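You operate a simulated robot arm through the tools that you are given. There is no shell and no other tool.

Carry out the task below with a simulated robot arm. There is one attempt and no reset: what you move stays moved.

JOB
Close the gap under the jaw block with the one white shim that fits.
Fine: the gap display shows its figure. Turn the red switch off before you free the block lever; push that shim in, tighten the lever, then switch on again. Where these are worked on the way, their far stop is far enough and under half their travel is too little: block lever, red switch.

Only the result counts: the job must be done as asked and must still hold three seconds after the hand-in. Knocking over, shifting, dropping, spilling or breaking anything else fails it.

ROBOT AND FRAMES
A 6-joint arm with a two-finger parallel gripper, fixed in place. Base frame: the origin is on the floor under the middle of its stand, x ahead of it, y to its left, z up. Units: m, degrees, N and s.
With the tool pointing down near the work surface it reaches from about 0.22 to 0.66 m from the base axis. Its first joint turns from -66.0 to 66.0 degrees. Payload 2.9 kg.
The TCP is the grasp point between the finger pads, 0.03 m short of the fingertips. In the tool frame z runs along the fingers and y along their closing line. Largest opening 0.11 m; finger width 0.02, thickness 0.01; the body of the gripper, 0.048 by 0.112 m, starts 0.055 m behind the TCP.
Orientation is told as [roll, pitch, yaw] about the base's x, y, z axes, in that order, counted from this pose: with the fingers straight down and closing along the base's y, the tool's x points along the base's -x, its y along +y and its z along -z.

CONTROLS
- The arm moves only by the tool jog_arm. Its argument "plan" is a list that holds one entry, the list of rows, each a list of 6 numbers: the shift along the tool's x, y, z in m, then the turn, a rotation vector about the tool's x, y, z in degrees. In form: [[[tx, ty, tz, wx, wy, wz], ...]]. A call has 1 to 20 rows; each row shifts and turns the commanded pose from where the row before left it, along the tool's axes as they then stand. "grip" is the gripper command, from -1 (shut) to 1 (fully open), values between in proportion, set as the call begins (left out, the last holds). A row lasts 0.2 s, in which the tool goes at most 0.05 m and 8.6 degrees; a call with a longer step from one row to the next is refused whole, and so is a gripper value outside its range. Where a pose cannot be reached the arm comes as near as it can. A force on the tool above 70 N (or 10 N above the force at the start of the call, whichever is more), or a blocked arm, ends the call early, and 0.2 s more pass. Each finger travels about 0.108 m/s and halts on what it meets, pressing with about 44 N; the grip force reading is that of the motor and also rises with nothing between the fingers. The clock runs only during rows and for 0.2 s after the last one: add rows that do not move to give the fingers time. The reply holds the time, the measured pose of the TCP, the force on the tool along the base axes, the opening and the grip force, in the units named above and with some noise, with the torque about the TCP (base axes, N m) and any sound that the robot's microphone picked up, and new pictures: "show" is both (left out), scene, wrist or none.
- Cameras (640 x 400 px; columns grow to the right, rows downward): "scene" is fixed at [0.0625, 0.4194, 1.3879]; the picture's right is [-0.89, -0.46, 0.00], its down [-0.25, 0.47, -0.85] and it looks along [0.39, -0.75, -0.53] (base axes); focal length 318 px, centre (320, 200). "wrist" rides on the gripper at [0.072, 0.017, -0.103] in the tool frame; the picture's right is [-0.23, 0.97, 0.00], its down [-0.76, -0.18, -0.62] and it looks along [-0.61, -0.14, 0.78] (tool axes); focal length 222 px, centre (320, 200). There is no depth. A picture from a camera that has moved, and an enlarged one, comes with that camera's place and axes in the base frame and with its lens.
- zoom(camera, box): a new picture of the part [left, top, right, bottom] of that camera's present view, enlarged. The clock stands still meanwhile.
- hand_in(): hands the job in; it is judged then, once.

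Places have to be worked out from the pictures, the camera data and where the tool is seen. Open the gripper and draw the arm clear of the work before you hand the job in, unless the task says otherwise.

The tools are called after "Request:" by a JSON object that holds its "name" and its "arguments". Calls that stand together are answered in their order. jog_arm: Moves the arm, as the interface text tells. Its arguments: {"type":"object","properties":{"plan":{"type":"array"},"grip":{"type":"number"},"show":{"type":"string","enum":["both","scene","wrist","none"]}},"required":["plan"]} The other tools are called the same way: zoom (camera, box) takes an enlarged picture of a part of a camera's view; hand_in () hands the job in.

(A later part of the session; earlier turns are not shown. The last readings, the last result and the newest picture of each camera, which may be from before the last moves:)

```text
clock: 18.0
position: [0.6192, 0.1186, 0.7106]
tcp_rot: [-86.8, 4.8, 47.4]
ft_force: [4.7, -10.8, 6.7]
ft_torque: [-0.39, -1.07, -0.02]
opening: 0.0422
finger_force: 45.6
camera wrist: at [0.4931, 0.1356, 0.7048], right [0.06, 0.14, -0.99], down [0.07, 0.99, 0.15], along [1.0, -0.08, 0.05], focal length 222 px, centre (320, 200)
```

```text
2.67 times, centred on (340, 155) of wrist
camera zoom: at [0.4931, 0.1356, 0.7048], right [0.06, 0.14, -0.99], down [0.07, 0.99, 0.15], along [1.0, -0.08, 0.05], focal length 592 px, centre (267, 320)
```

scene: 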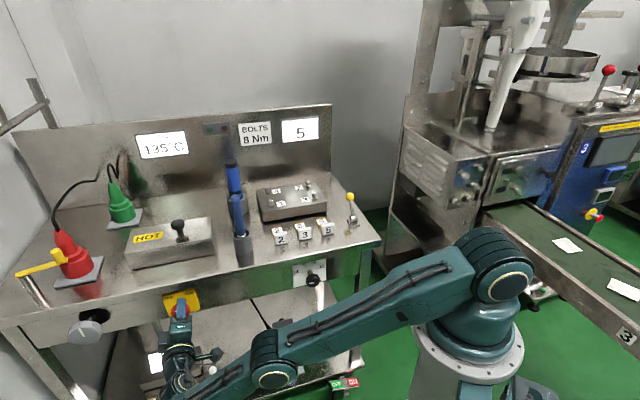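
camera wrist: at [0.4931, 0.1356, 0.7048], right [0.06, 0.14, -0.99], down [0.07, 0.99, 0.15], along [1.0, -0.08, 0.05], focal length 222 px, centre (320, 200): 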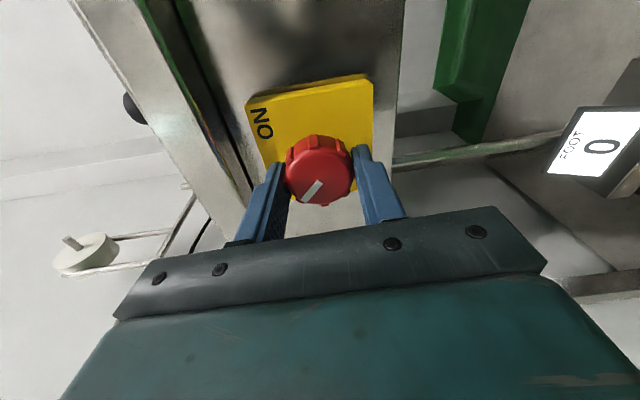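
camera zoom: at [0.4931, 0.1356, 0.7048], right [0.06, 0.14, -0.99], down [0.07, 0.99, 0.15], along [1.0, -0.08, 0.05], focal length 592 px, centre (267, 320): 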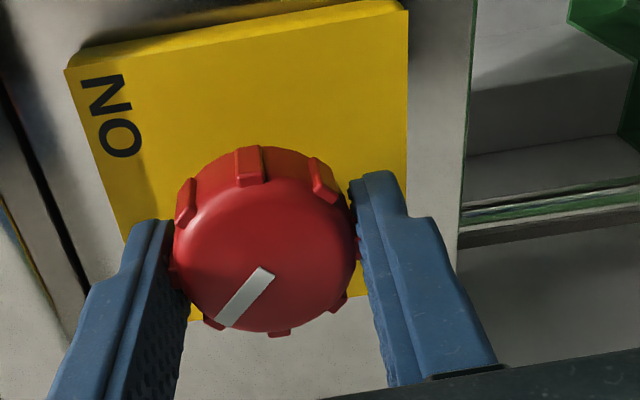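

Total turn ≈95° and the pointer began to slip relative to the fingers with torque rising, so the knob is at its OFF stop. I open the fingers partially (about 6.6 cm) and withdraw straight back.

Request:
{"name": "jog_arm", "arguments": {"plan": [[[0, 0, 0, 0, 0, 0], [0, 0, 0, 0, 0, 0], [0, 0, -0.02, 0, 0, 0], [0, 0, -0.03, 0, 0, 0], [0, 0, -0.03, 0, 0, 0], [0, 0, 0, 0, 0, 0]]], "grip": 0.2, "show": "both"}}

Request:
{"name": "zoom", "arguments": {"camera": "scene", "box": [130, 270, 230, 340]}}

Request:
{"name": "zoom", "arguments": {"camera": "wrist", "box": [200, 50, 440, 220]}}

```text
clock: 19.4
position: [0.5678, 0.1654, 0.7123]
tcp_rot: [-86.0, 4.8, 47.9]
ft_force: [-0.2, -0.3, -0.2]
ft_torque: [-0.01, 0.0, 0.01]
opening: 0.0658
finger_force: 0.0
out of reach, approached as far as the arm can: row 5
camera wrist: at [0.4424, 0.182, 0.7079], right [0.05, 0.15, -0.99], down [0.07, 0.99, 0.16], along [1.0, -0.08, 0.03], focal length 222 px, centre (320, 200)
```

scene: 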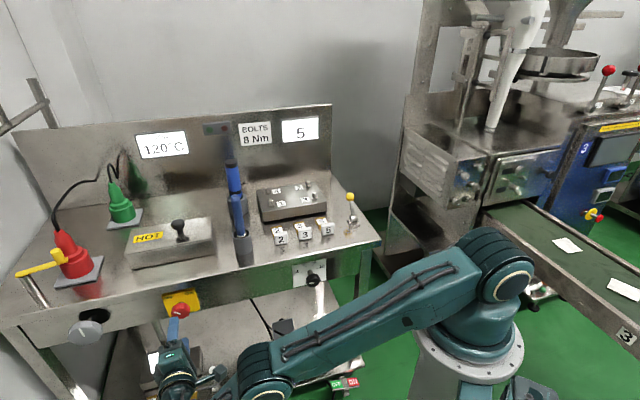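
wrist: 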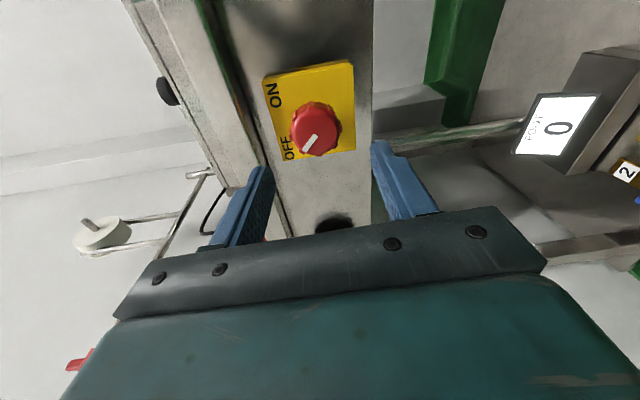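

```text
5.71 times, centred on (180, 305) of scene
camera zoom: at [0.0625, 0.4194, 1.3879], right [-0.89, -0.46, 0.0], down [-0.25, 0.47, -0.85], along [0.39, -0.75, -0.53], focal length 1817 px, centre (1120, -400)
```

zoom: 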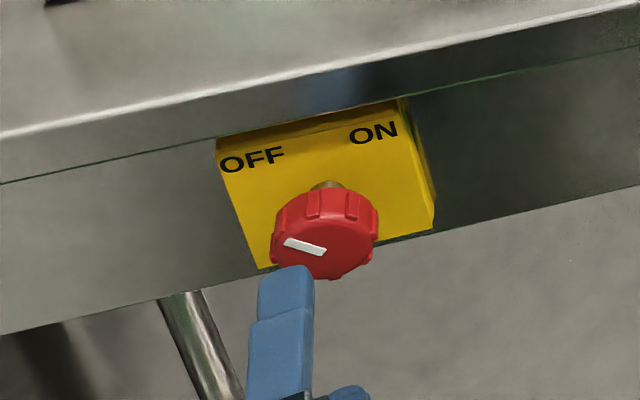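

```text
2.35 times, centred on (320, 135) of wrist
camera zoom: at [0.4424, 0.182, 0.7079], right [0.05, 0.15, -0.99], down [0.07, 0.99, 0.16], along [1.0, -0.08, 0.03], focal length 523 px, centre (320, 353)
```

zoom: 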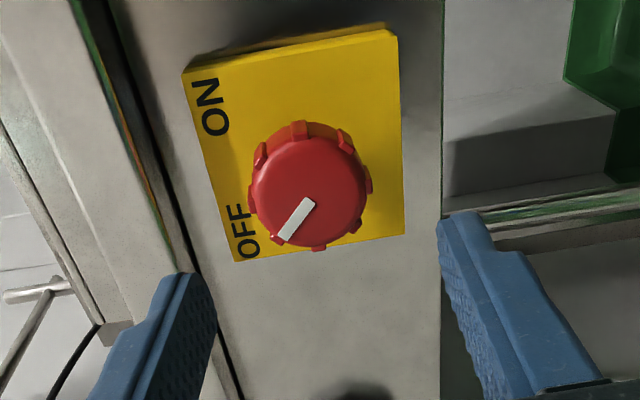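

The switch is at OFF and the temperature is falling (120 °C). Now I rise outside the bench edge and turn the tool to point down with the fingers' closing line along the lever's swing direction (in/out of the bench).

Request:
{"name": "jog_arm", "arguments": {"plan": [[[0, -0.045, 0, 0, 0, 0], [0, -0.045, 0, 0, 0, 0], [0, -0.045, 0, 0, 0, 0], [0, -0.045, 0, 0, 0, 0], [0, -0.045, 0, 0, 0, 0], [0, 0, 0, -8, 0, 0], [0, 0, 0, -8, 0, 0], [0, 0, 0, -8, 0, 0], [0, 0, 0, -8, 0, 0], [0, 0, 0, -8, 0, 0], [0, 0, 0, -8, 0, 0], [0, 0, 0, -8, 0, 0], [0, 0, 0, -8, 0, 0], [0, 0, 0, -8, 0, 0], [0, 0, 0, -7, 0, 0], [0, 0, 0, -7, 0, 0], [0, 0, 0, 0, -4.8, 2.9], [0, 0, 0, 0, 0, 0]]], "show": "both"}}

```text
clock: 23.2
position: [0.596, 0.1683, 0.9377]
tcp_rot: [-0.7, 0.0, 44.5]
ft_force: [-0.3, 0.3, -0.3]
ft_torque: [-0.01, -0.03, 0.02]
opening: 0.0662
finger_force: 0.1
out of reach, approached as far as the arm can: row 1
camera wrist: at [0.531, 0.1309, 1.0395], right [-0.52, 0.85, -0.01], down [0.66, 0.41, 0.62], along [0.54, 0.32, -0.78], focal length 222 px, centre (320, 200)
```

scene: 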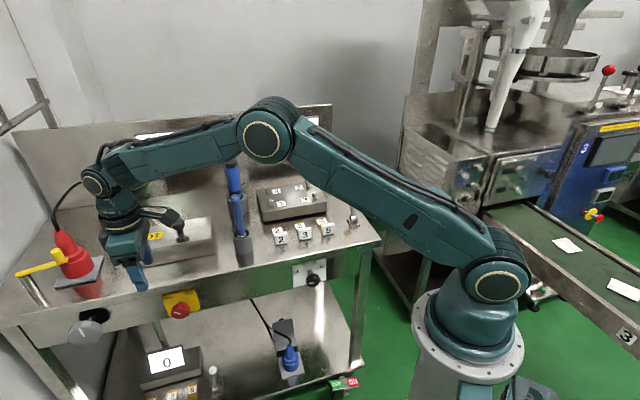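
wrist: 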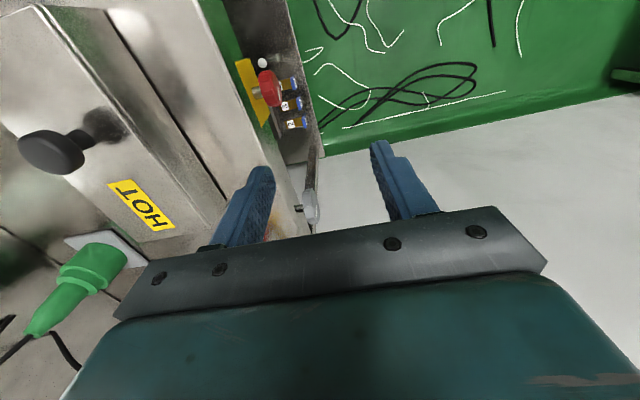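

The tool points down with yaw 45°. I go up to z≈1.06 for clearance over the bench items and travel to above the yellow‑ball lever.

Request:
{"name": "jog_arm", "arguments": {"plan": [[[0, 0, -0.04, 0, 0, 0], [0, 0, -0.04, 0, 0, 0], [0, 0, -0.04, 0, 0, 0], [0.0416, -0.0173, 0, 0, 0, 0], [0.0416, -0.0173, 0, 0, 0, 0], [0.0416, -0.0173, 0, 0, 0, 0], [0.0416, -0.0173, 0, 0, 0, 0], [0.0416, -0.0173, 0, 0, 0, 0], [0.0416, -0.0173, 0, 0, 0, 0], [0.0416, -0.0173, 0, 0, 0, 0], [0.0416, -0.0173, 0, 0, 0, 0], [0.0416, -0.0173, 0, 0, 0, 0], [0.0416, -0.0173, 0, 0, 0, 0], [0.0416, -0.0173, 0, 0, 0, 0], [0.0416, -0.0173, 0, 0, 0, 0], [0.0416, -0.0173, 0, 0, 0, 0], [0, 0, 0, 0, 0, 0]]], "show": "both"}}

```text
clock: 26.8
position: [0.3663, -0.3755, 1.0623]
tcp_rot: [-0.7, 0.0, 44.5]
ft_force: [-0.4, 0.0, -0.1]
ft_torque: [-0.01, -0.02, 0.01]
opening: 0.0659
finger_force: 0.0
camera wrist: at [0.3014, -0.4123, 1.1653], right [-0.52, 0.85, -0.01], down [0.66, 0.41, 0.62], along [0.54, 0.32, -0.78], focal length 222 px, centre (320, 200)
```

scene: 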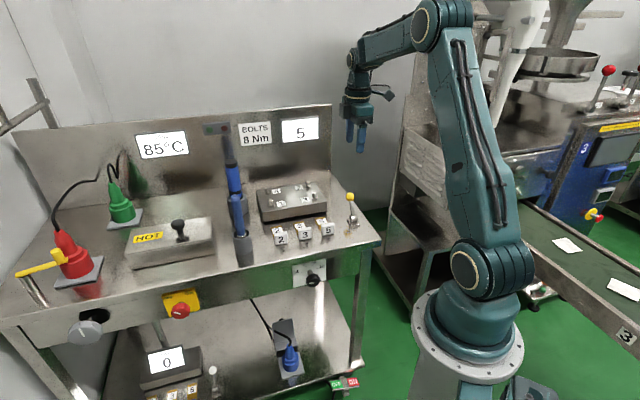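
wrist: 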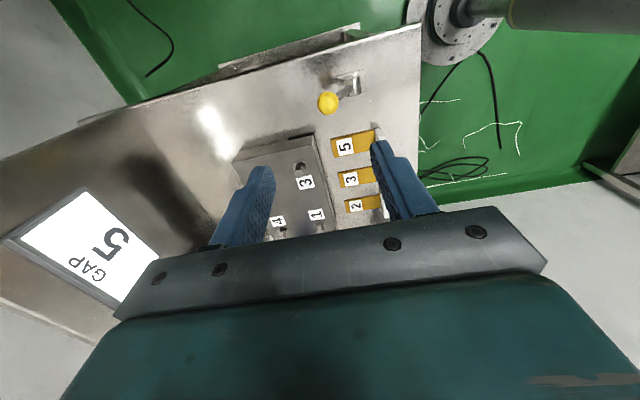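

Above the lever. Zooming on it in both views to understand its axis and present position.

Request:
{"name": "zoom", "arguments": {"camera": "wrist", "box": [280, 50, 400, 150]}}

Request:
{"name": "zoom", "arguments": {"camera": "scene", "box": [315, 180, 385, 240]}}

Request:
{"name": "zoom", "arguments": {"camera": "wrist", "box": [220, 100, 420, 250]}}

```text
4.00 times, centred on (340, 100) of wrist
camera zoom: at [0.3014, -0.4123, 1.1653], right [-0.52, 0.85, -0.01], down [0.66, 0.41, 0.62], along [0.54, 0.32, -0.78], focal length 888 px, centre (240, 600)
```

zoom: 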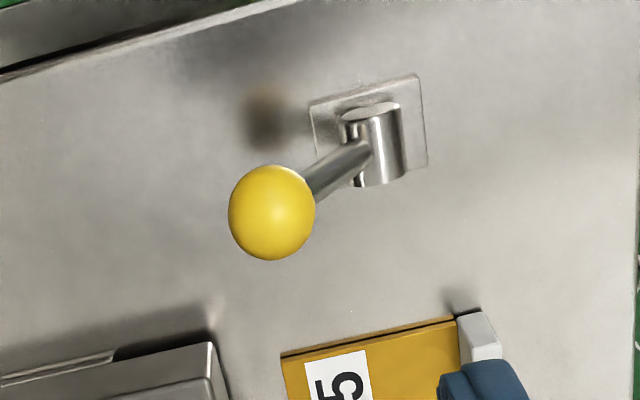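

```text
6.67 times, centred on (350, 210) of scene
camera zoom: at [0.0625, 0.4194, 1.3879], right [-0.89, -0.46, 0.0], down [-0.25, 0.47, -0.85], along [0.39, -0.75, -0.53], focal length 2120 px, centre (120, 133)
```

zoom: 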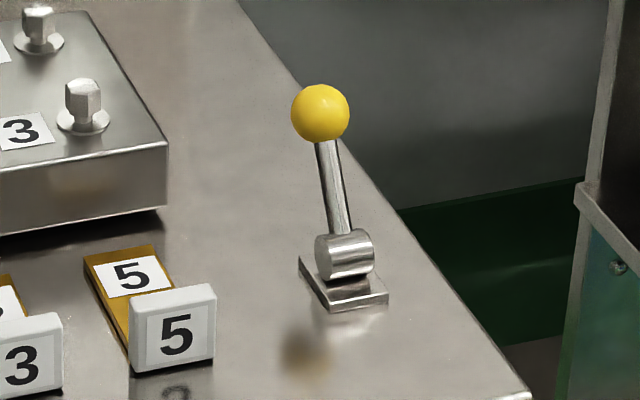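

```text
2.67 times, centred on (320, 175) of wrist
camera zoom: at [0.3014, -0.4123, 1.1653], right [-0.52, 0.85, -0.01], down [0.66, 0.41, 0.62], along [0.54, 0.32, -0.78], focal length 592 px, centre (320, 267)
```

zoom: 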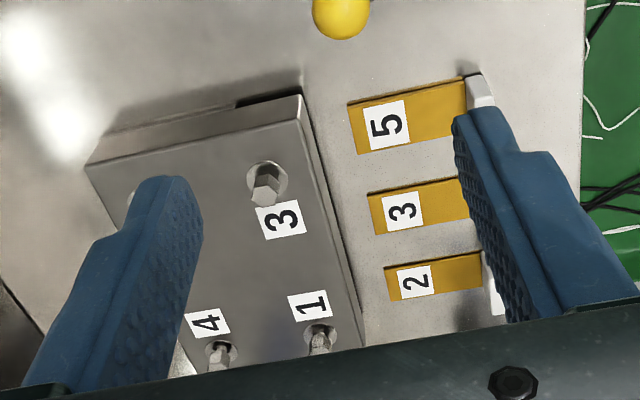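

The lever's pivot axis runs along the bench edge (u): pivot ≈(0.339,-0.337,0.821), ball ≈(0.366,-0.365,0.874), leaning about 36° inward. I'll straddle the ball with fingers on its inner and outer sides, narrowing the opening to about 5 cm, and descend partway first.

Request:
{"name": "jog_arm", "arguments": {"plan": [[[-0.0074, 0.0075, 0.02, 0, 0, 0], [0, 0, 0.04, 0, 0, 0], [0, 0, 0.04, 0, 0, 0], [0, 0, 0, 0, 0, 0]]], "grip": -0.09, "show": "both"}}

Request:
{"name": "zoom", "arguments": {"camera": "scene", "box": [315, 150, 395, 240]}}

Request:
{"name": "zoom", "arguments": {"camera": "wrist", "box": [240, 80, 400, 220]}}

```text
clock: 27.8
position: [0.3656, -0.3598, 0.9607]
tcp_rot: [-0.7, 0.0, 44.6]
ft_force: [0.5, 0.9, 0.2]
ft_torque: [-0.01, -0.01, 0.0]
opening: 0.0501
finger_force: 0.0
camera wrist: at [0.3023, -0.3958, 1.0629], right [-0.52, 0.85, -0.01], down [0.66, 0.41, 0.63], along [0.54, 0.32, -0.78], focal length 222 px, centre (320, 200)
```

scene: 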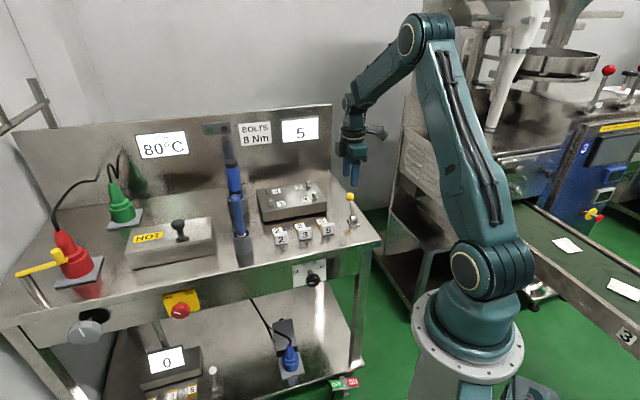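
wrist: 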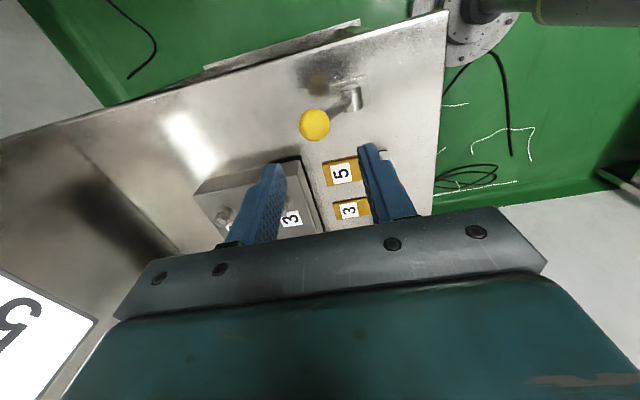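

```text
4.44 times, centred on (355, 195) of scene
camera zoom: at [0.0625, 0.4194, 1.3879], right [-0.89, -0.46, 0.0], down [-0.25, 0.47, -0.85], along [0.39, -0.75, -0.53], focal length 1414 px, centre (164, 222)
```

zoom: 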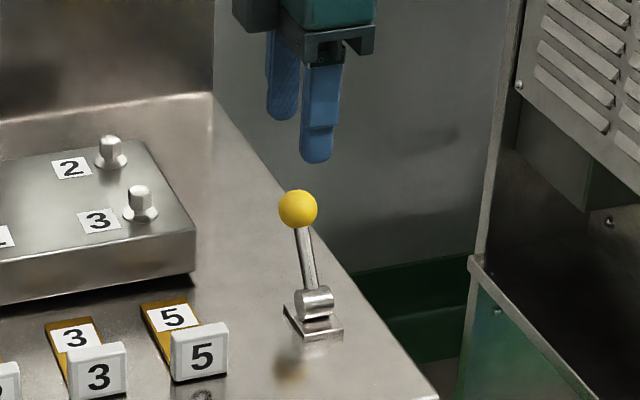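

```text
2.86 times, centred on (320, 150) of wrist
camera zoom: at [0.3023, -0.3958, 1.0629], right [-0.52, 0.85, -0.01], down [0.66, 0.41, 0.63], along [0.54, 0.32, -0.78], focal length 635 px, centre (320, 343)
```

zoom: 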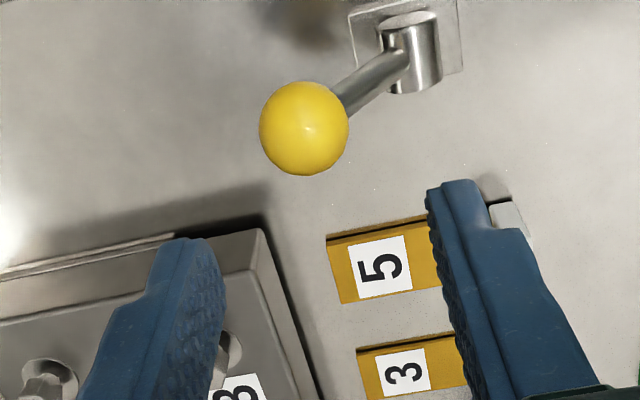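

Ball refined to (0.365,-0.366,0.874). I shift 0.5 cm to centre over it and descend so the tips end about 1.8 cm below the ball's centre.

Request:
{"name": "jog_arm", "arguments": {"plan": [[[0.0047, -0.004, 0.02, 0, 0, 0], [0, 0, 0.03, 0, 0, 0], [0, 0, 0.024, 0, 0, 0], [0, 0, 0, 0, 0, 0]]], "show": "both"}}

Request:
{"name": "zoom", "arguments": {"camera": "scene", "box": [315, 150, 395, 240]}}

Request:
{"name": "zoom", "arguments": {"camera": "wrist", "box": [240, 80, 400, 220]}}

```text
clock: 28.8
position: [0.367, -0.366, 0.8876]
tcp_rot: [-0.7, 0.0, 44.5]
ft_force: [-0.7, 0.6, 0.2]
ft_torque: [-0.01, 0.02, 0.0]
opening: 0.0501
finger_force: 0.0
camera wrist: at [0.303, -0.403, 0.9895], right [-0.52, 0.85, -0.01], down [0.66, 0.41, 0.63], along [0.54, 0.32, -0.78], focal length 222 px, centre (320, 200)
```

scene: 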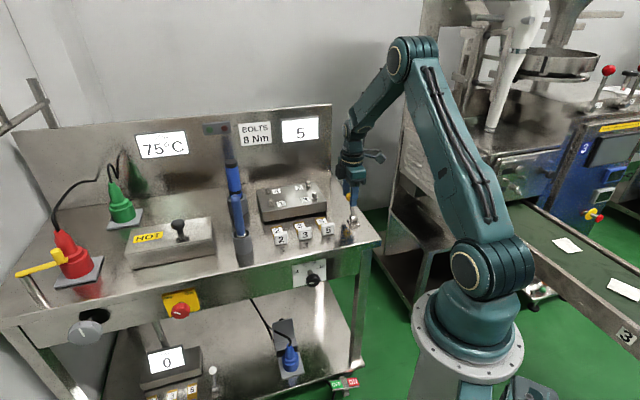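
wrist: 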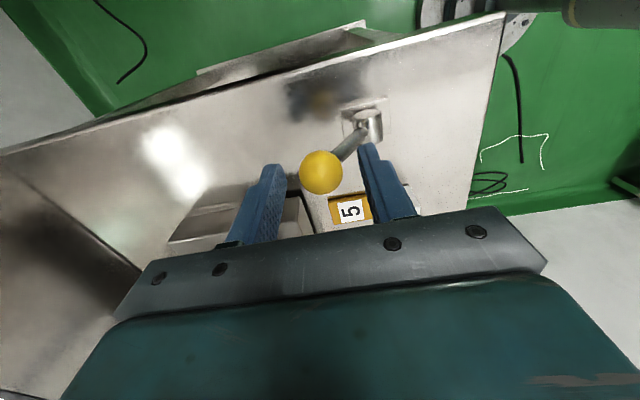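

```text
4.44 times, centred on (355, 195) of scene
camera zoom: at [0.0625, 0.4194, 1.3879], right [-0.89, -0.46, 0.0], down [-0.25, 0.47, -0.85], along [0.39, -0.75, -0.53], focal length 1414 px, centre (164, 222)
```

zoom: 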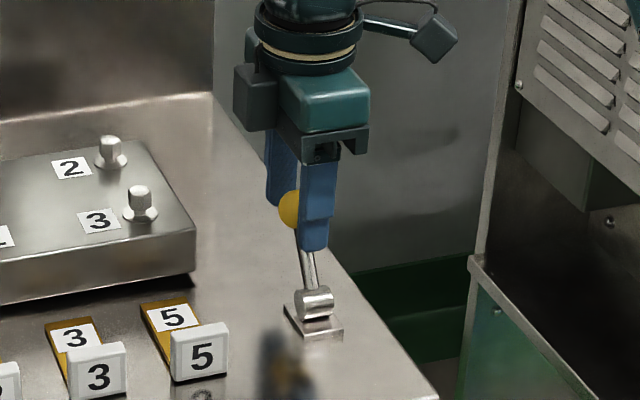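

```text
2.86 times, centred on (320, 150) of wrist
camera zoom: at [0.303, -0.403, 0.9895], right [-0.52, 0.85, -0.01], down [0.66, 0.41, 0.63], along [0.54, 0.32, -0.78], focal length 635 px, centre (320, 343)
```

zoom: 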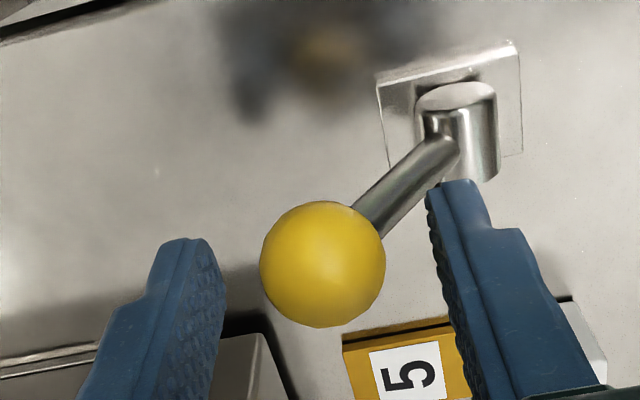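

The ball sits centred between the fingers. I start pulling it outward along its arc, in small steps, watching force.

Request:
{"name": "jog_arm", "arguments": {"plan": [[[0, 0.011, 0, 0, 0, 0], [0, 0.011, -0.006, 0, 0, 0], [0, 0.011, -0.004, 0, 0, 0], [0, 0, 0, 0, 0, 0]]], "show": "both"}}

Request:
{"name": "zoom", "arguments": {"camera": "scene", "box": [315, 150, 395, 240]}}

Request:
{"name": "zoom", "arguments": {"camera": "wrist", "box": [240, 80, 400, 220]}}

```text
clock: 29.8
position: [0.3429, -0.3415, 0.8975]
tcp_rot: [-0.8, 0.0, 44.5]
ft_force: [0.1, -0.8, 0.1]
ft_torque: [-0.01, 0.0, 0.04]
opening: 0.0506
finger_force: 0.3
camera wrist: at [0.2792, -0.3789, 0.999], right [-0.52, 0.85, -0.01], down [0.66, 0.41, 0.62], along [0.54, 0.32, -0.78], focal length 222 px, centre (320, 200)
```

scene: 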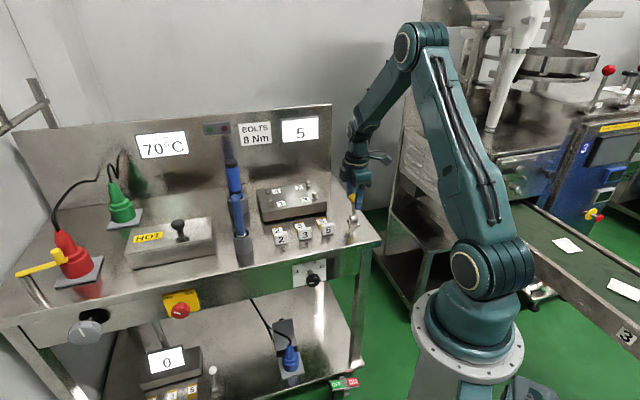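
wrist: 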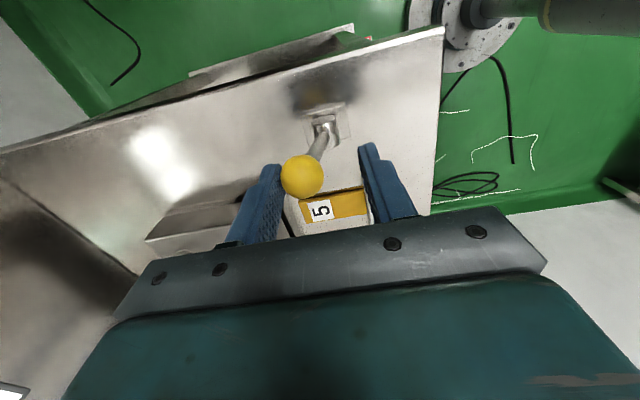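

```text
4.44 times, centred on (355, 195) of scene
camera zoom: at [0.0625, 0.4194, 1.3879], right [-0.89, -0.46, 0.0], down [-0.25, 0.47, -0.85], along [0.39, -0.75, -0.53], focal length 1414 px, centre (164, 222)
```

zoom: 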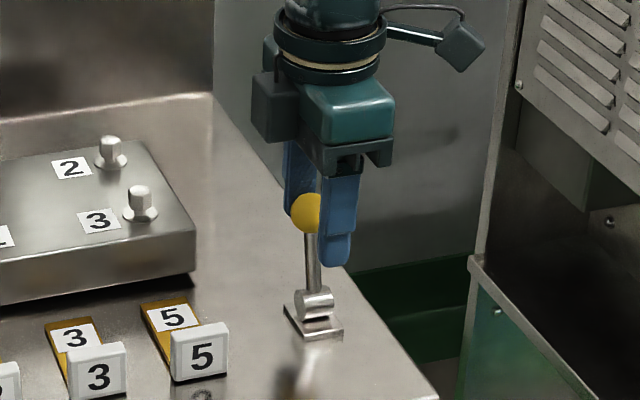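

```text
2.86 times, centred on (320, 150) of wrist
camera zoom: at [0.2792, -0.3789, 0.999], right [-0.52, 0.85, -0.01], down [0.66, 0.41, 0.62], along [0.54, 0.32, -0.78], focal length 635 px, centre (320, 343)
```

zoom: 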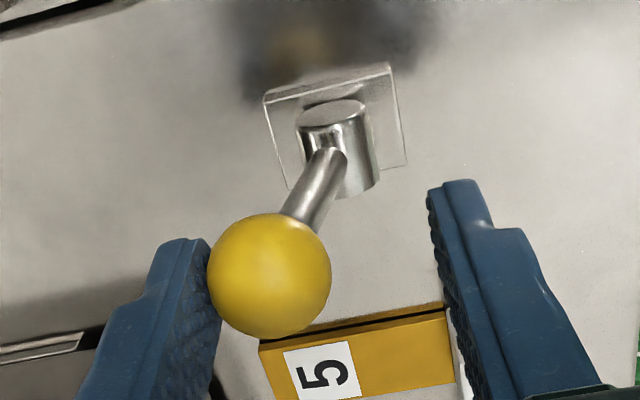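

The lever swings freely with hardly any force (now about 15°). I keep following the arc outward past vertical.

Request:
{"name": "jog_arm", "arguments": {"plan": [[[0, 0.0113, -0.002, 0, 0, 0], [0, 0.0116, 0, 0, 0, 0], [0, 0.0113, 0.002, 0, 0, 0], [0, 0.0108, 0.004, 0, 0, 0], [0, 0.0108, 0.006, 0, 0, 0], [0, 0, 0, 0, 0, 0]]], "show": "both"}}

Request:
{"name": "zoom", "arguments": {"camera": "scene", "box": [315, 150, 395, 240]}}

Request:
{"name": "zoom", "arguments": {"camera": "wrist", "box": [240, 80, 400, 220]}}

```text
clock: 31.2
position: [0.304, -0.3045, 0.887]
tcp_rot: [-1.0, 0.0, 44.5]
ft_force: [5.7, -4.2, 9.7]
ft_torque: [-0.25, -0.35, 0.01]
opening: 0.0533
finger_force: 3.5
camera wrist: at [0.2402, -0.3414, 0.9888], right [-0.52, 0.85, -0.02], down [0.66, 0.42, 0.63], along [0.54, 0.31, -0.78], focal length 222 px, centre (320, 200)
```

scene: 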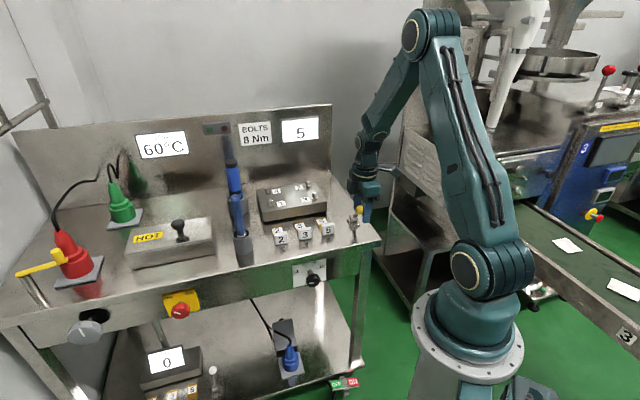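
wrist: 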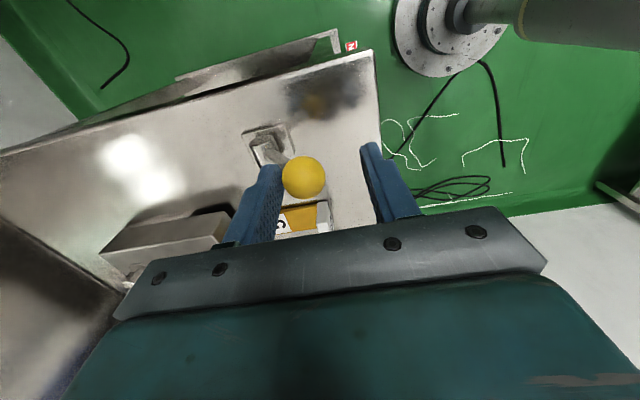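

```text
4.44 times, centred on (355, 195) of scene
camera zoom: at [0.0626, 0.4194, 1.3879], right [-0.89, -0.46, 0.0], down [-0.25, 0.47, -0.85], along [0.39, -0.75, -0.53], focal length 1414 px, centre (164, 222)
```

zoom: 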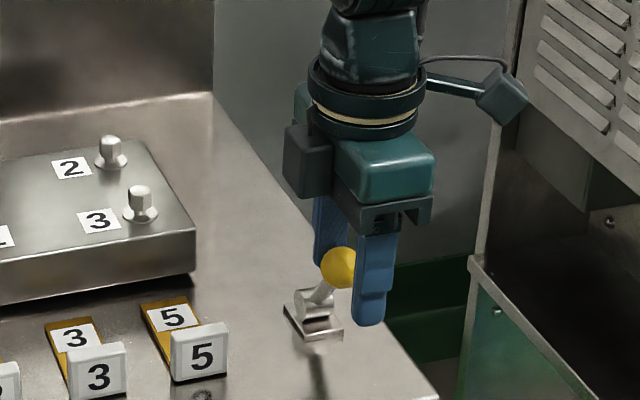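

```text
2.86 times, centred on (320, 150) of wrist
camera zoom: at [0.2402, -0.3414, 0.9888], right [-0.52, 0.85, -0.02], down [0.66, 0.42, 0.63], along [0.54, 0.31, -0.78], focal length 635 px, centre (320, 343)
```

zoom: 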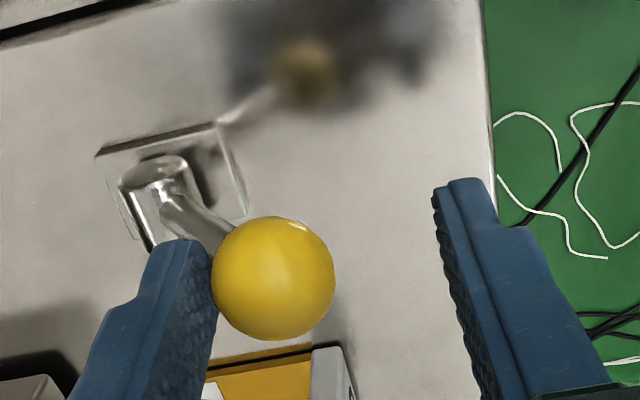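

The lever now leans about 36° outward and some resistance (~12 N) appears. I'll nudge a bit farther to confirm whether that is the far stop.

Request:
{"name": "jog_arm", "arguments": {"plan": [[[0, 0.006, 0.003, 0, 0, 0], [0, 0.006, 0.003, 0, 0, 0], [0, 0, 0, 0, 0, 0]]], "show": "wrist"}}

Request:
{"name": "zoom", "arguments": {"camera": "scene", "box": [315, 150, 395, 240]}}

Request:
{"name": "zoom", "arguments": {"camera": "wrist", "box": [240, 80, 400, 220]}}

```text
clock: 32.0
position: [0.3017, -0.3018, 0.8829]
tcp_rot: [-2.4, 0.1, 44.5]
ft_force: [16.2, -16.7, 38.3]
ft_torque: [-1.42, -1.31, -0.08]
opening: 0.0625
finger_force: 12.5
camera wrist: at [0.2354, -0.3365, 0.9856], right [-0.52, 0.85, -0.04], down [0.65, 0.43, 0.63], along [0.55, 0.3, -0.78], focal length 222 px, centre (320, 200)
```

wrist: 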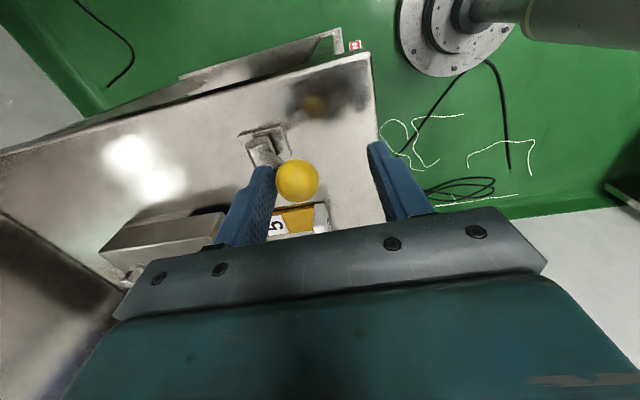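

```text
4.44 times, centred on (355, 195) of scene
camera zoom: at [0.0625, 0.4194, 1.3879], right [-0.89, -0.46, 0.0], down [-0.25, 0.47, -0.85], along [0.39, -0.75, -0.53], focal length 1414 px, centre (164, 222)
```

zoom: 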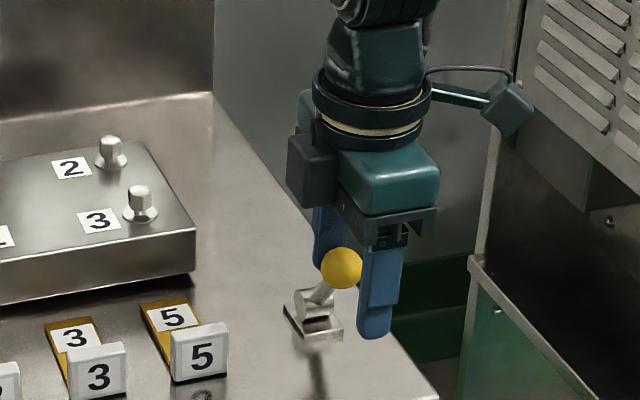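

```text
2.86 times, centred on (320, 150) of wrist
camera zoom: at [0.2354, -0.3365, 0.9856], right [-0.52, 0.85, -0.04], down [0.65, 0.43, 0.63], along [0.55, 0.3, -0.78], focal length 635 px, centre (320, 343)
```

zoom: 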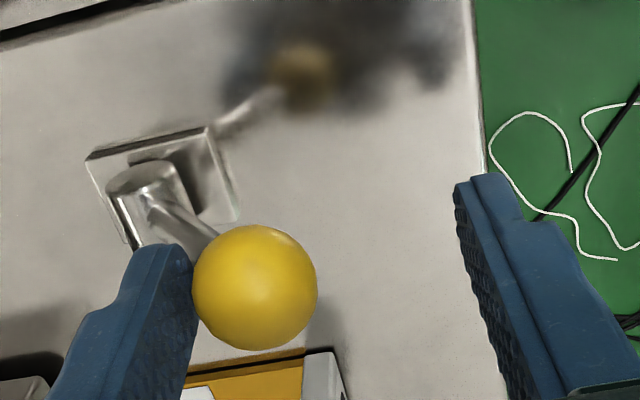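

The ball no longer moves while force climbs to ~45 N: that's the far stop, the lever is freed. I release by moving the fingers back inward slightly and then rise clear.

Request:
{"name": "jog_arm", "arguments": {"plan": [[[0, -0.008, -0.004, 0, 0, 0], [0, -0.008, -0.004, 0, 0, 0], [0, 0, -0.03, 0, 0, 0], [0, 0, -0.04, 0, 0, 0], [0, 0, -0.04, 0, 0, 0], [0, 0, 0, 0, 0, 0]]], "show": "both"}}

Request:
{"name": "zoom", "arguments": {"camera": "scene", "box": [245, 165, 385, 262]}}

Request:
{"name": "zoom", "arguments": {"camera": "wrist", "box": [180, 60, 420, 220]}}

```text
clock: 33.4
position: [0.3047, -0.3073, 1.0002]
tcp_rot: [-0.8, 0.1, 44.6]
ft_force: [0.8, -0.2, -0.6]
ft_torque: [0.0, 0.0, 0.01]
opening: 0.05
finger_force: 0.1
camera wrist: at [0.2405, -0.3444, 1.1035], right [-0.52, 0.85, -0.01], down [0.66, 0.41, 0.62], along [0.54, 0.32, -0.78], focal length 222 px, centre (320, 200)
```

scene: 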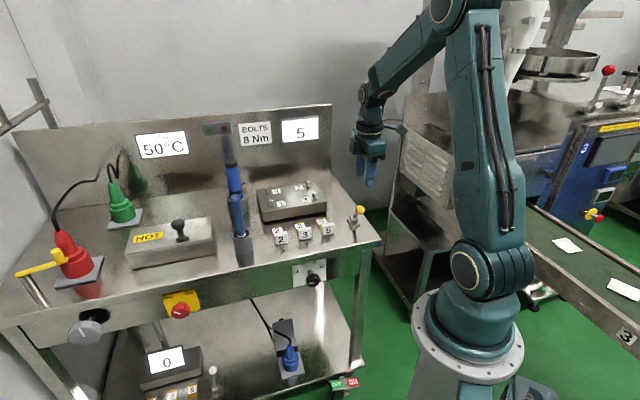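
wrist: 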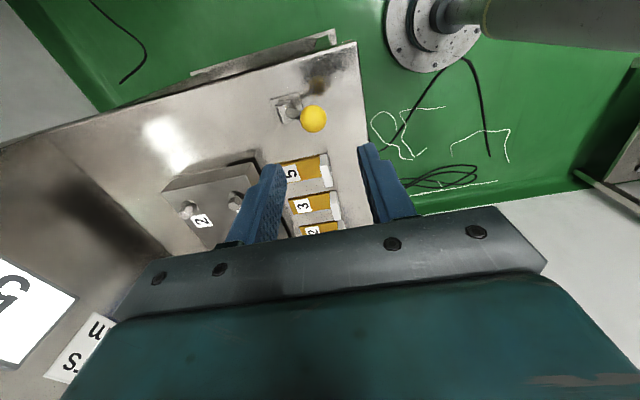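

```text
4.12 times, centred on (315, 214) of scene
camera zoom: at [0.0625, 0.4194, 1.3879], right [-0.89, -0.46, 0.0], down [-0.25, 0.47, -0.85], along [0.39, -0.75, -0.53], focal length 1312 px, centre (341, 144)
```

zoom: 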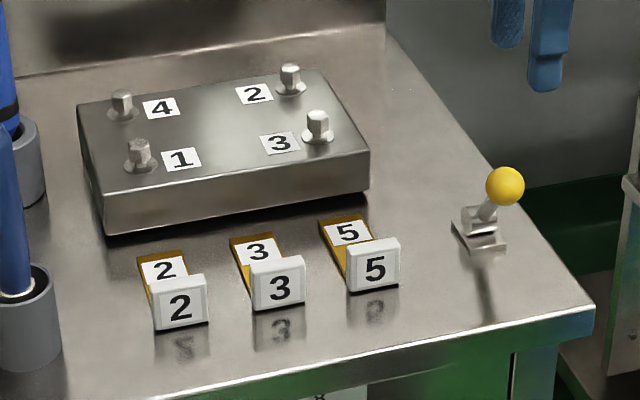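

```text
2.50 times, centred on (300, 140) of wrist
camera zoom: at [0.2405, -0.3444, 1.1035], right [-0.52, 0.85, -0.01], down [0.66, 0.41, 0.62], along [0.54, 0.32, -0.78], focal length 555 px, centre (370, 350)
```

zoom: 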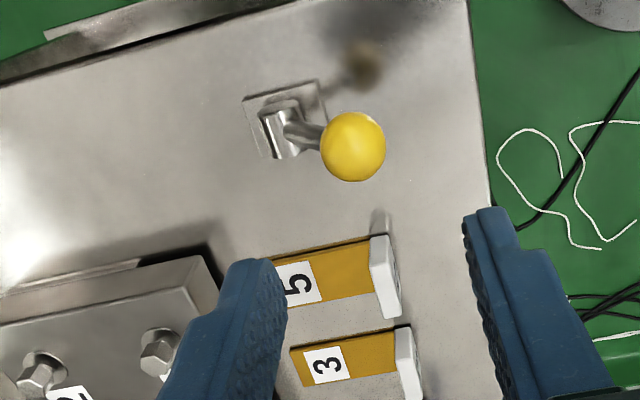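

The lever stays freed. Next I turn the tool 90° (closing line along the bench edge, camera on the operator side), set a narrow 1.5 cm opening to make a two‑point pusher, and move behind the "5" shim's handle at a safe height.

Request:
{"name": "jog_arm", "arguments": {"plan": [[[0, 0, 0, 0, 0, 8.15], [0, 0, 0, 0, 0, 8.15], [0, 0, 0, 0, 0, 8.15], [0, 0, 0, 0, 0, 8.15], [0, 0, 0, 0, 0, 8.15], [0, 0, 0, 0, 0, 8.15], [0, 0, 0, 0, 0, 8.15], [0, 0, 0, 0, 0, 8.15], [0, 0, 0, 0, 0, 8.15], [0, 0, 0, 0, 0, 8.15], [0, 0, 0, 0, 0, 8.1], [0.0113, 0.0317, 0.0234, 0, 0, 0], [0.0113, 0.0317, 0.0234, 0, 0, 0], [0.0113, 0.0317, 0.0234, 0, 0, 0], [0, 0, 0, 0, 0, 0]]], "grip": -0.727, "show": "both"}}

Request:
{"name": "zoom", "arguments": {"camera": "scene", "box": [245, 165, 385, 262]}}

Request:
{"name": "zoom", "arguments": {"camera": "wrist", "box": [220, 60, 420, 200]}}

```text
clock: 36.6
position: [0.3516, -0.2149, 0.9266]
tcp_rot: [0.0, -0.8, -45.1]
ft_force: [-0.1, -0.6, -0.4]
ft_torque: [0.0, 0.0, -0.02]
opening: 0.0153
finger_force: 0.0
camera wrist: at [0.3114, -0.1505, 1.0276], right [0.85, 0.53, 0.0], down [0.41, -0.66, 0.63], along [0.34, -0.54, -0.77], focal length 222 px, centre (320, 200)
```

scene: 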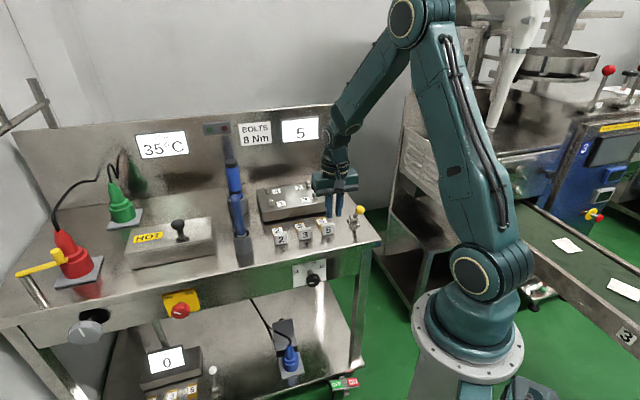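
wrist: 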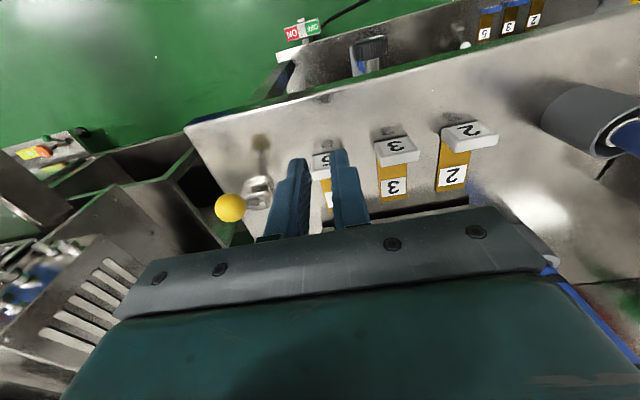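

```text
4.12 times, centred on (315, 214) of scene
camera zoom: at [0.0625, 0.4194, 1.3879], right [-0.89, -0.46, 0.0], down [-0.25, 0.47, -0.85], along [0.39, -0.75, -0.53], focal length 1312 px, centre (341, 144)
```

zoom: 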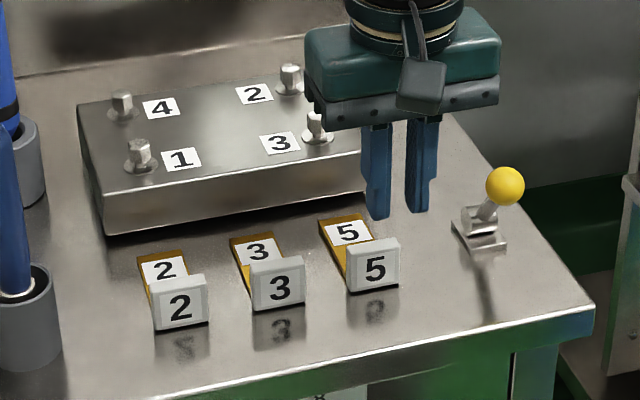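

```text
2.86 times, centred on (320, 130) of wrist
camera zoom: at [0.3114, -0.1505, 1.0276], right [0.85, 0.53, 0.0], down [0.41, -0.66, 0.63], along [0.34, -0.54, -0.77], focal length 635 px, centre (320, 400)
```

zoom: 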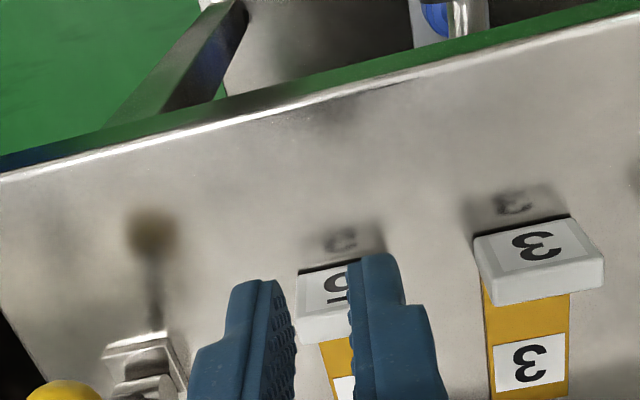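

Handle of shim 5 spans u≈0.077–0.113, front face at v≈0.446; the fingers are 3.5 cm in front of it and centred within 2 mm. I descend to about 1 cm above the table (TCP z≈0.837).

Request:
{"name": "jog_arm", "arguments": {"plan": [[[0, -0.0015, 0.03, 0, 0.8, 0], [0, 0, 0.03, 0, 0, 0], [0, 0, 0.02, 0, 0, 0], [0, 0, 0.01, 0, 0, 0], [0, 0, 0, 0, 0, 0]]], "show": "both"}}

Request:
{"name": "zoom", "arguments": {"camera": "scene", "box": [275, 190, 375, 260]}}

Request:
{"name": "zoom", "arguments": {"camera": "wrist", "box": [240, 90, 440, 220]}}

```text
clock: 37.8
position: [0.3501, -0.2151, 0.8364]
tcp_rot: [0.0, 0.0, -45.1]
ft_force: [0.4, -0.5, 0.8]
ft_torque: [0.01, -0.01, 0.0]
opening: 0.0152
finger_force: 0.1
camera wrist: at [0.3122, -0.1526, 0.9383], right [0.85, 0.53, 0.0], down [0.41, -0.66, 0.62], along [0.33, -0.53, -0.78], focal length 222 px, centre (320, 200)
```

scene: 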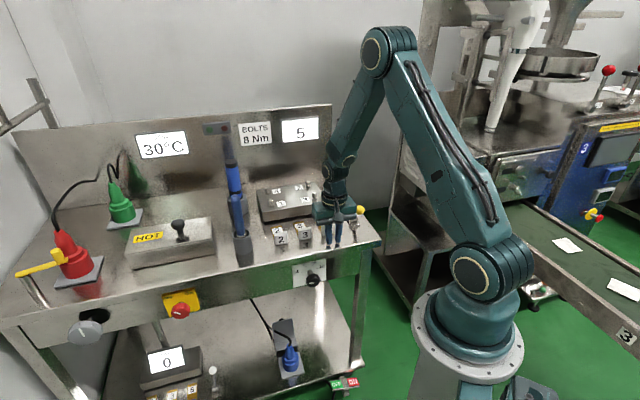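
wrist: 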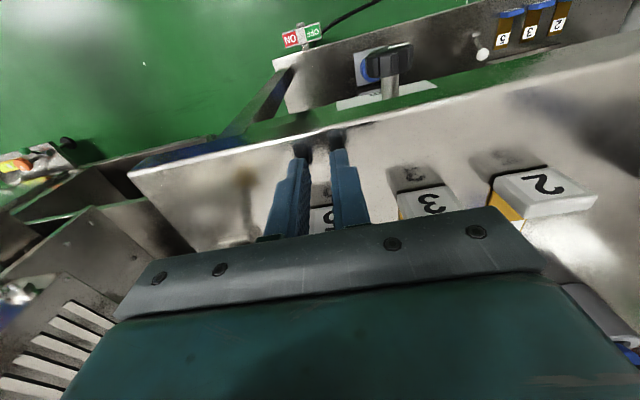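

```text
5.71 times, centred on (325, 225) of scene
camera zoom: at [0.0625, 0.4194, 1.3879], right [-0.89, -0.46, 0.0], down [-0.25, 0.47, -0.85], along [0.39, -0.75, -0.53], focal length 1817 px, centre (291, 57)
```

zoom: 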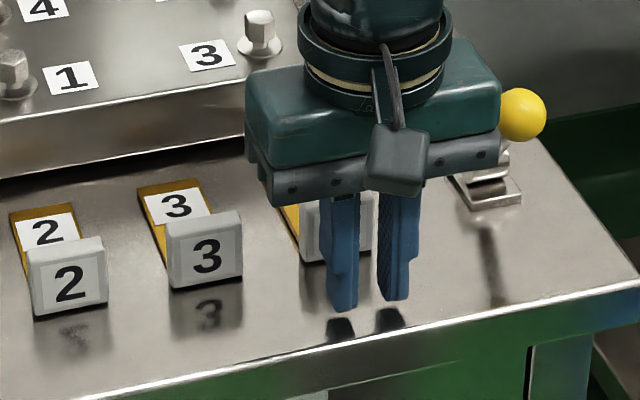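

```text
3.08 times, centred on (340, 155) of wrist
camera zoom: at [0.3122, -0.1526, 0.9383], right [0.85, 0.53, 0.0], down [0.41, -0.66, 0.62], along [0.33, -0.53, -0.78], focal length 684 px, centre (258, 338)
```

zoom: 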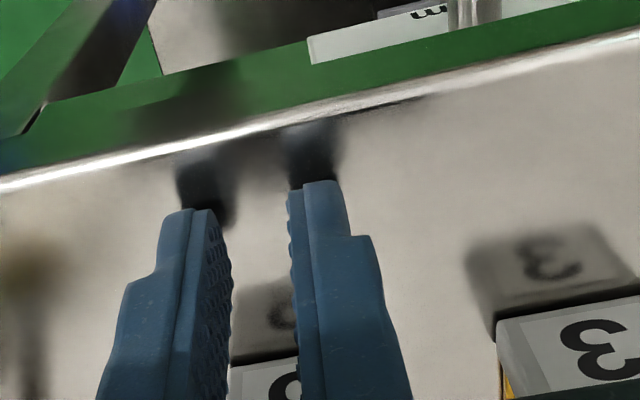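

Ready behind the handle. I push inward (−x tool) 7.5 cm slowly: about 3.5 cm to touch, then the tongue should arrive at the block's front edge.

Request:
{"name": "jog_arm", "arguments": {"plan": [[[-0.015, 0, 0, 0, 0, 0], [-0.012, 0, 0, 0, 0, 0], [-0.008, 0, 0, 0, 0, 0], [-0.008, 0, 0, 0, 0, 0], [-0.008, 0, 0, 0, 0, 0], [-0.008, 0, 0, 0, 0, 0], [-0.008, 0, 0, 0, 0, 0], [-0.008, 0, 0, 0, 0, 0], [0, 0, 0, 0, 0, 0]]], "show": "both"}}

Request:
{"name": "zoom", "arguments": {"camera": "scene", "box": [265, 180, 365, 250]}}

Request:
{"name": "zoom", "arguments": {"camera": "wrist", "box": [240, 90, 440, 220]}}

```text
clock: 39.8
position: [0.4043, -0.2694, 0.8384]
tcp_rot: [0.0, 0.0, -45.2]
ft_force: [0.0, 0.6, 0.0]
ft_torque: [0.0, 0.03, -0.02]
opening: 0.0152
finger_force: 0.1
camera wrist: at [0.3647, -0.2056, 0.9405], right [0.85, 0.53, 0.0], down [0.41, -0.66, 0.62], along [0.33, -0.53, -0.78], focal length 222 px, centre (320, 200)
```

scene: 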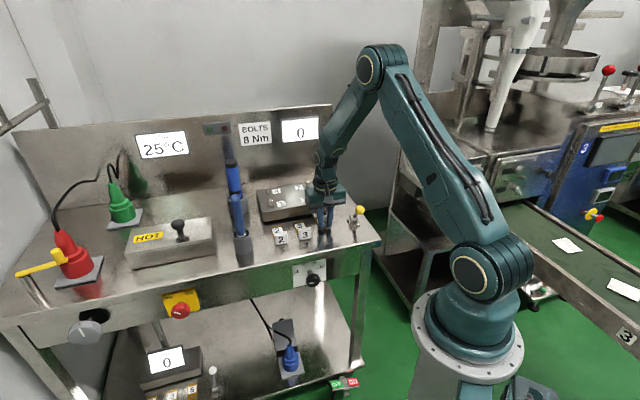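
wrist: 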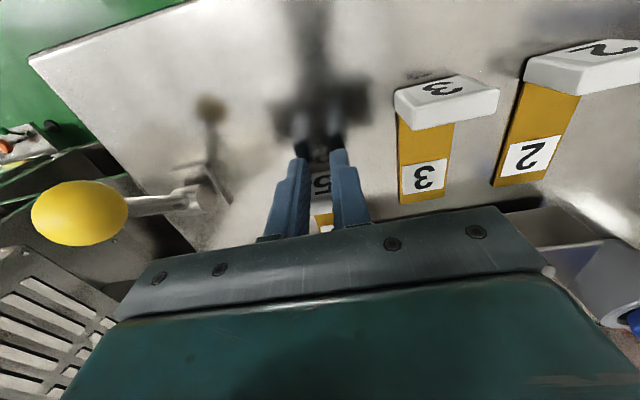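

```text
5.71 times, centred on (315, 215) of scene
camera zoom: at [0.0625, 0.4194, 1.3879], right [-0.89, -0.46, 0.0], down [-0.25, 0.47, -0.85], along [0.39, -0.75, -0.53], focal length 1817 px, centre (349, 114)
```

zoom: 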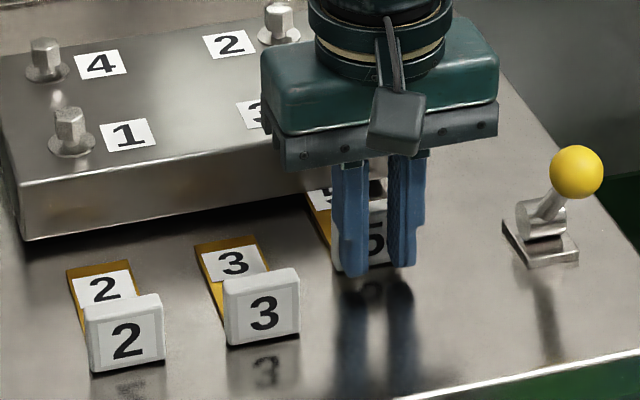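

```text
3.08 times, centred on (340, 155) of wrist
camera zoom: at [0.3647, -0.2056, 0.9405], right [0.85, 0.53, 0.0], down [0.41, -0.66, 0.62], along [0.33, -0.53, -0.78], focal length 684 px, centre (258, 338)
```

zoom: 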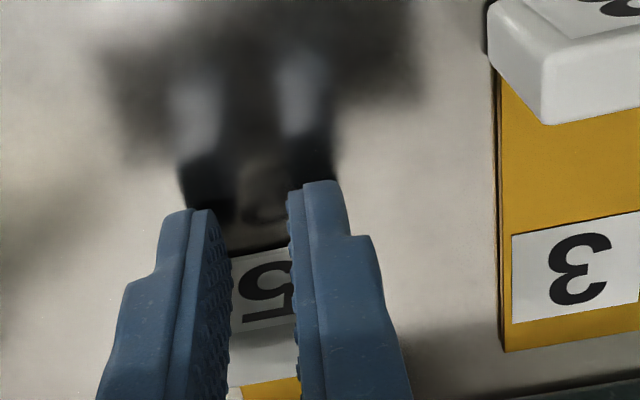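

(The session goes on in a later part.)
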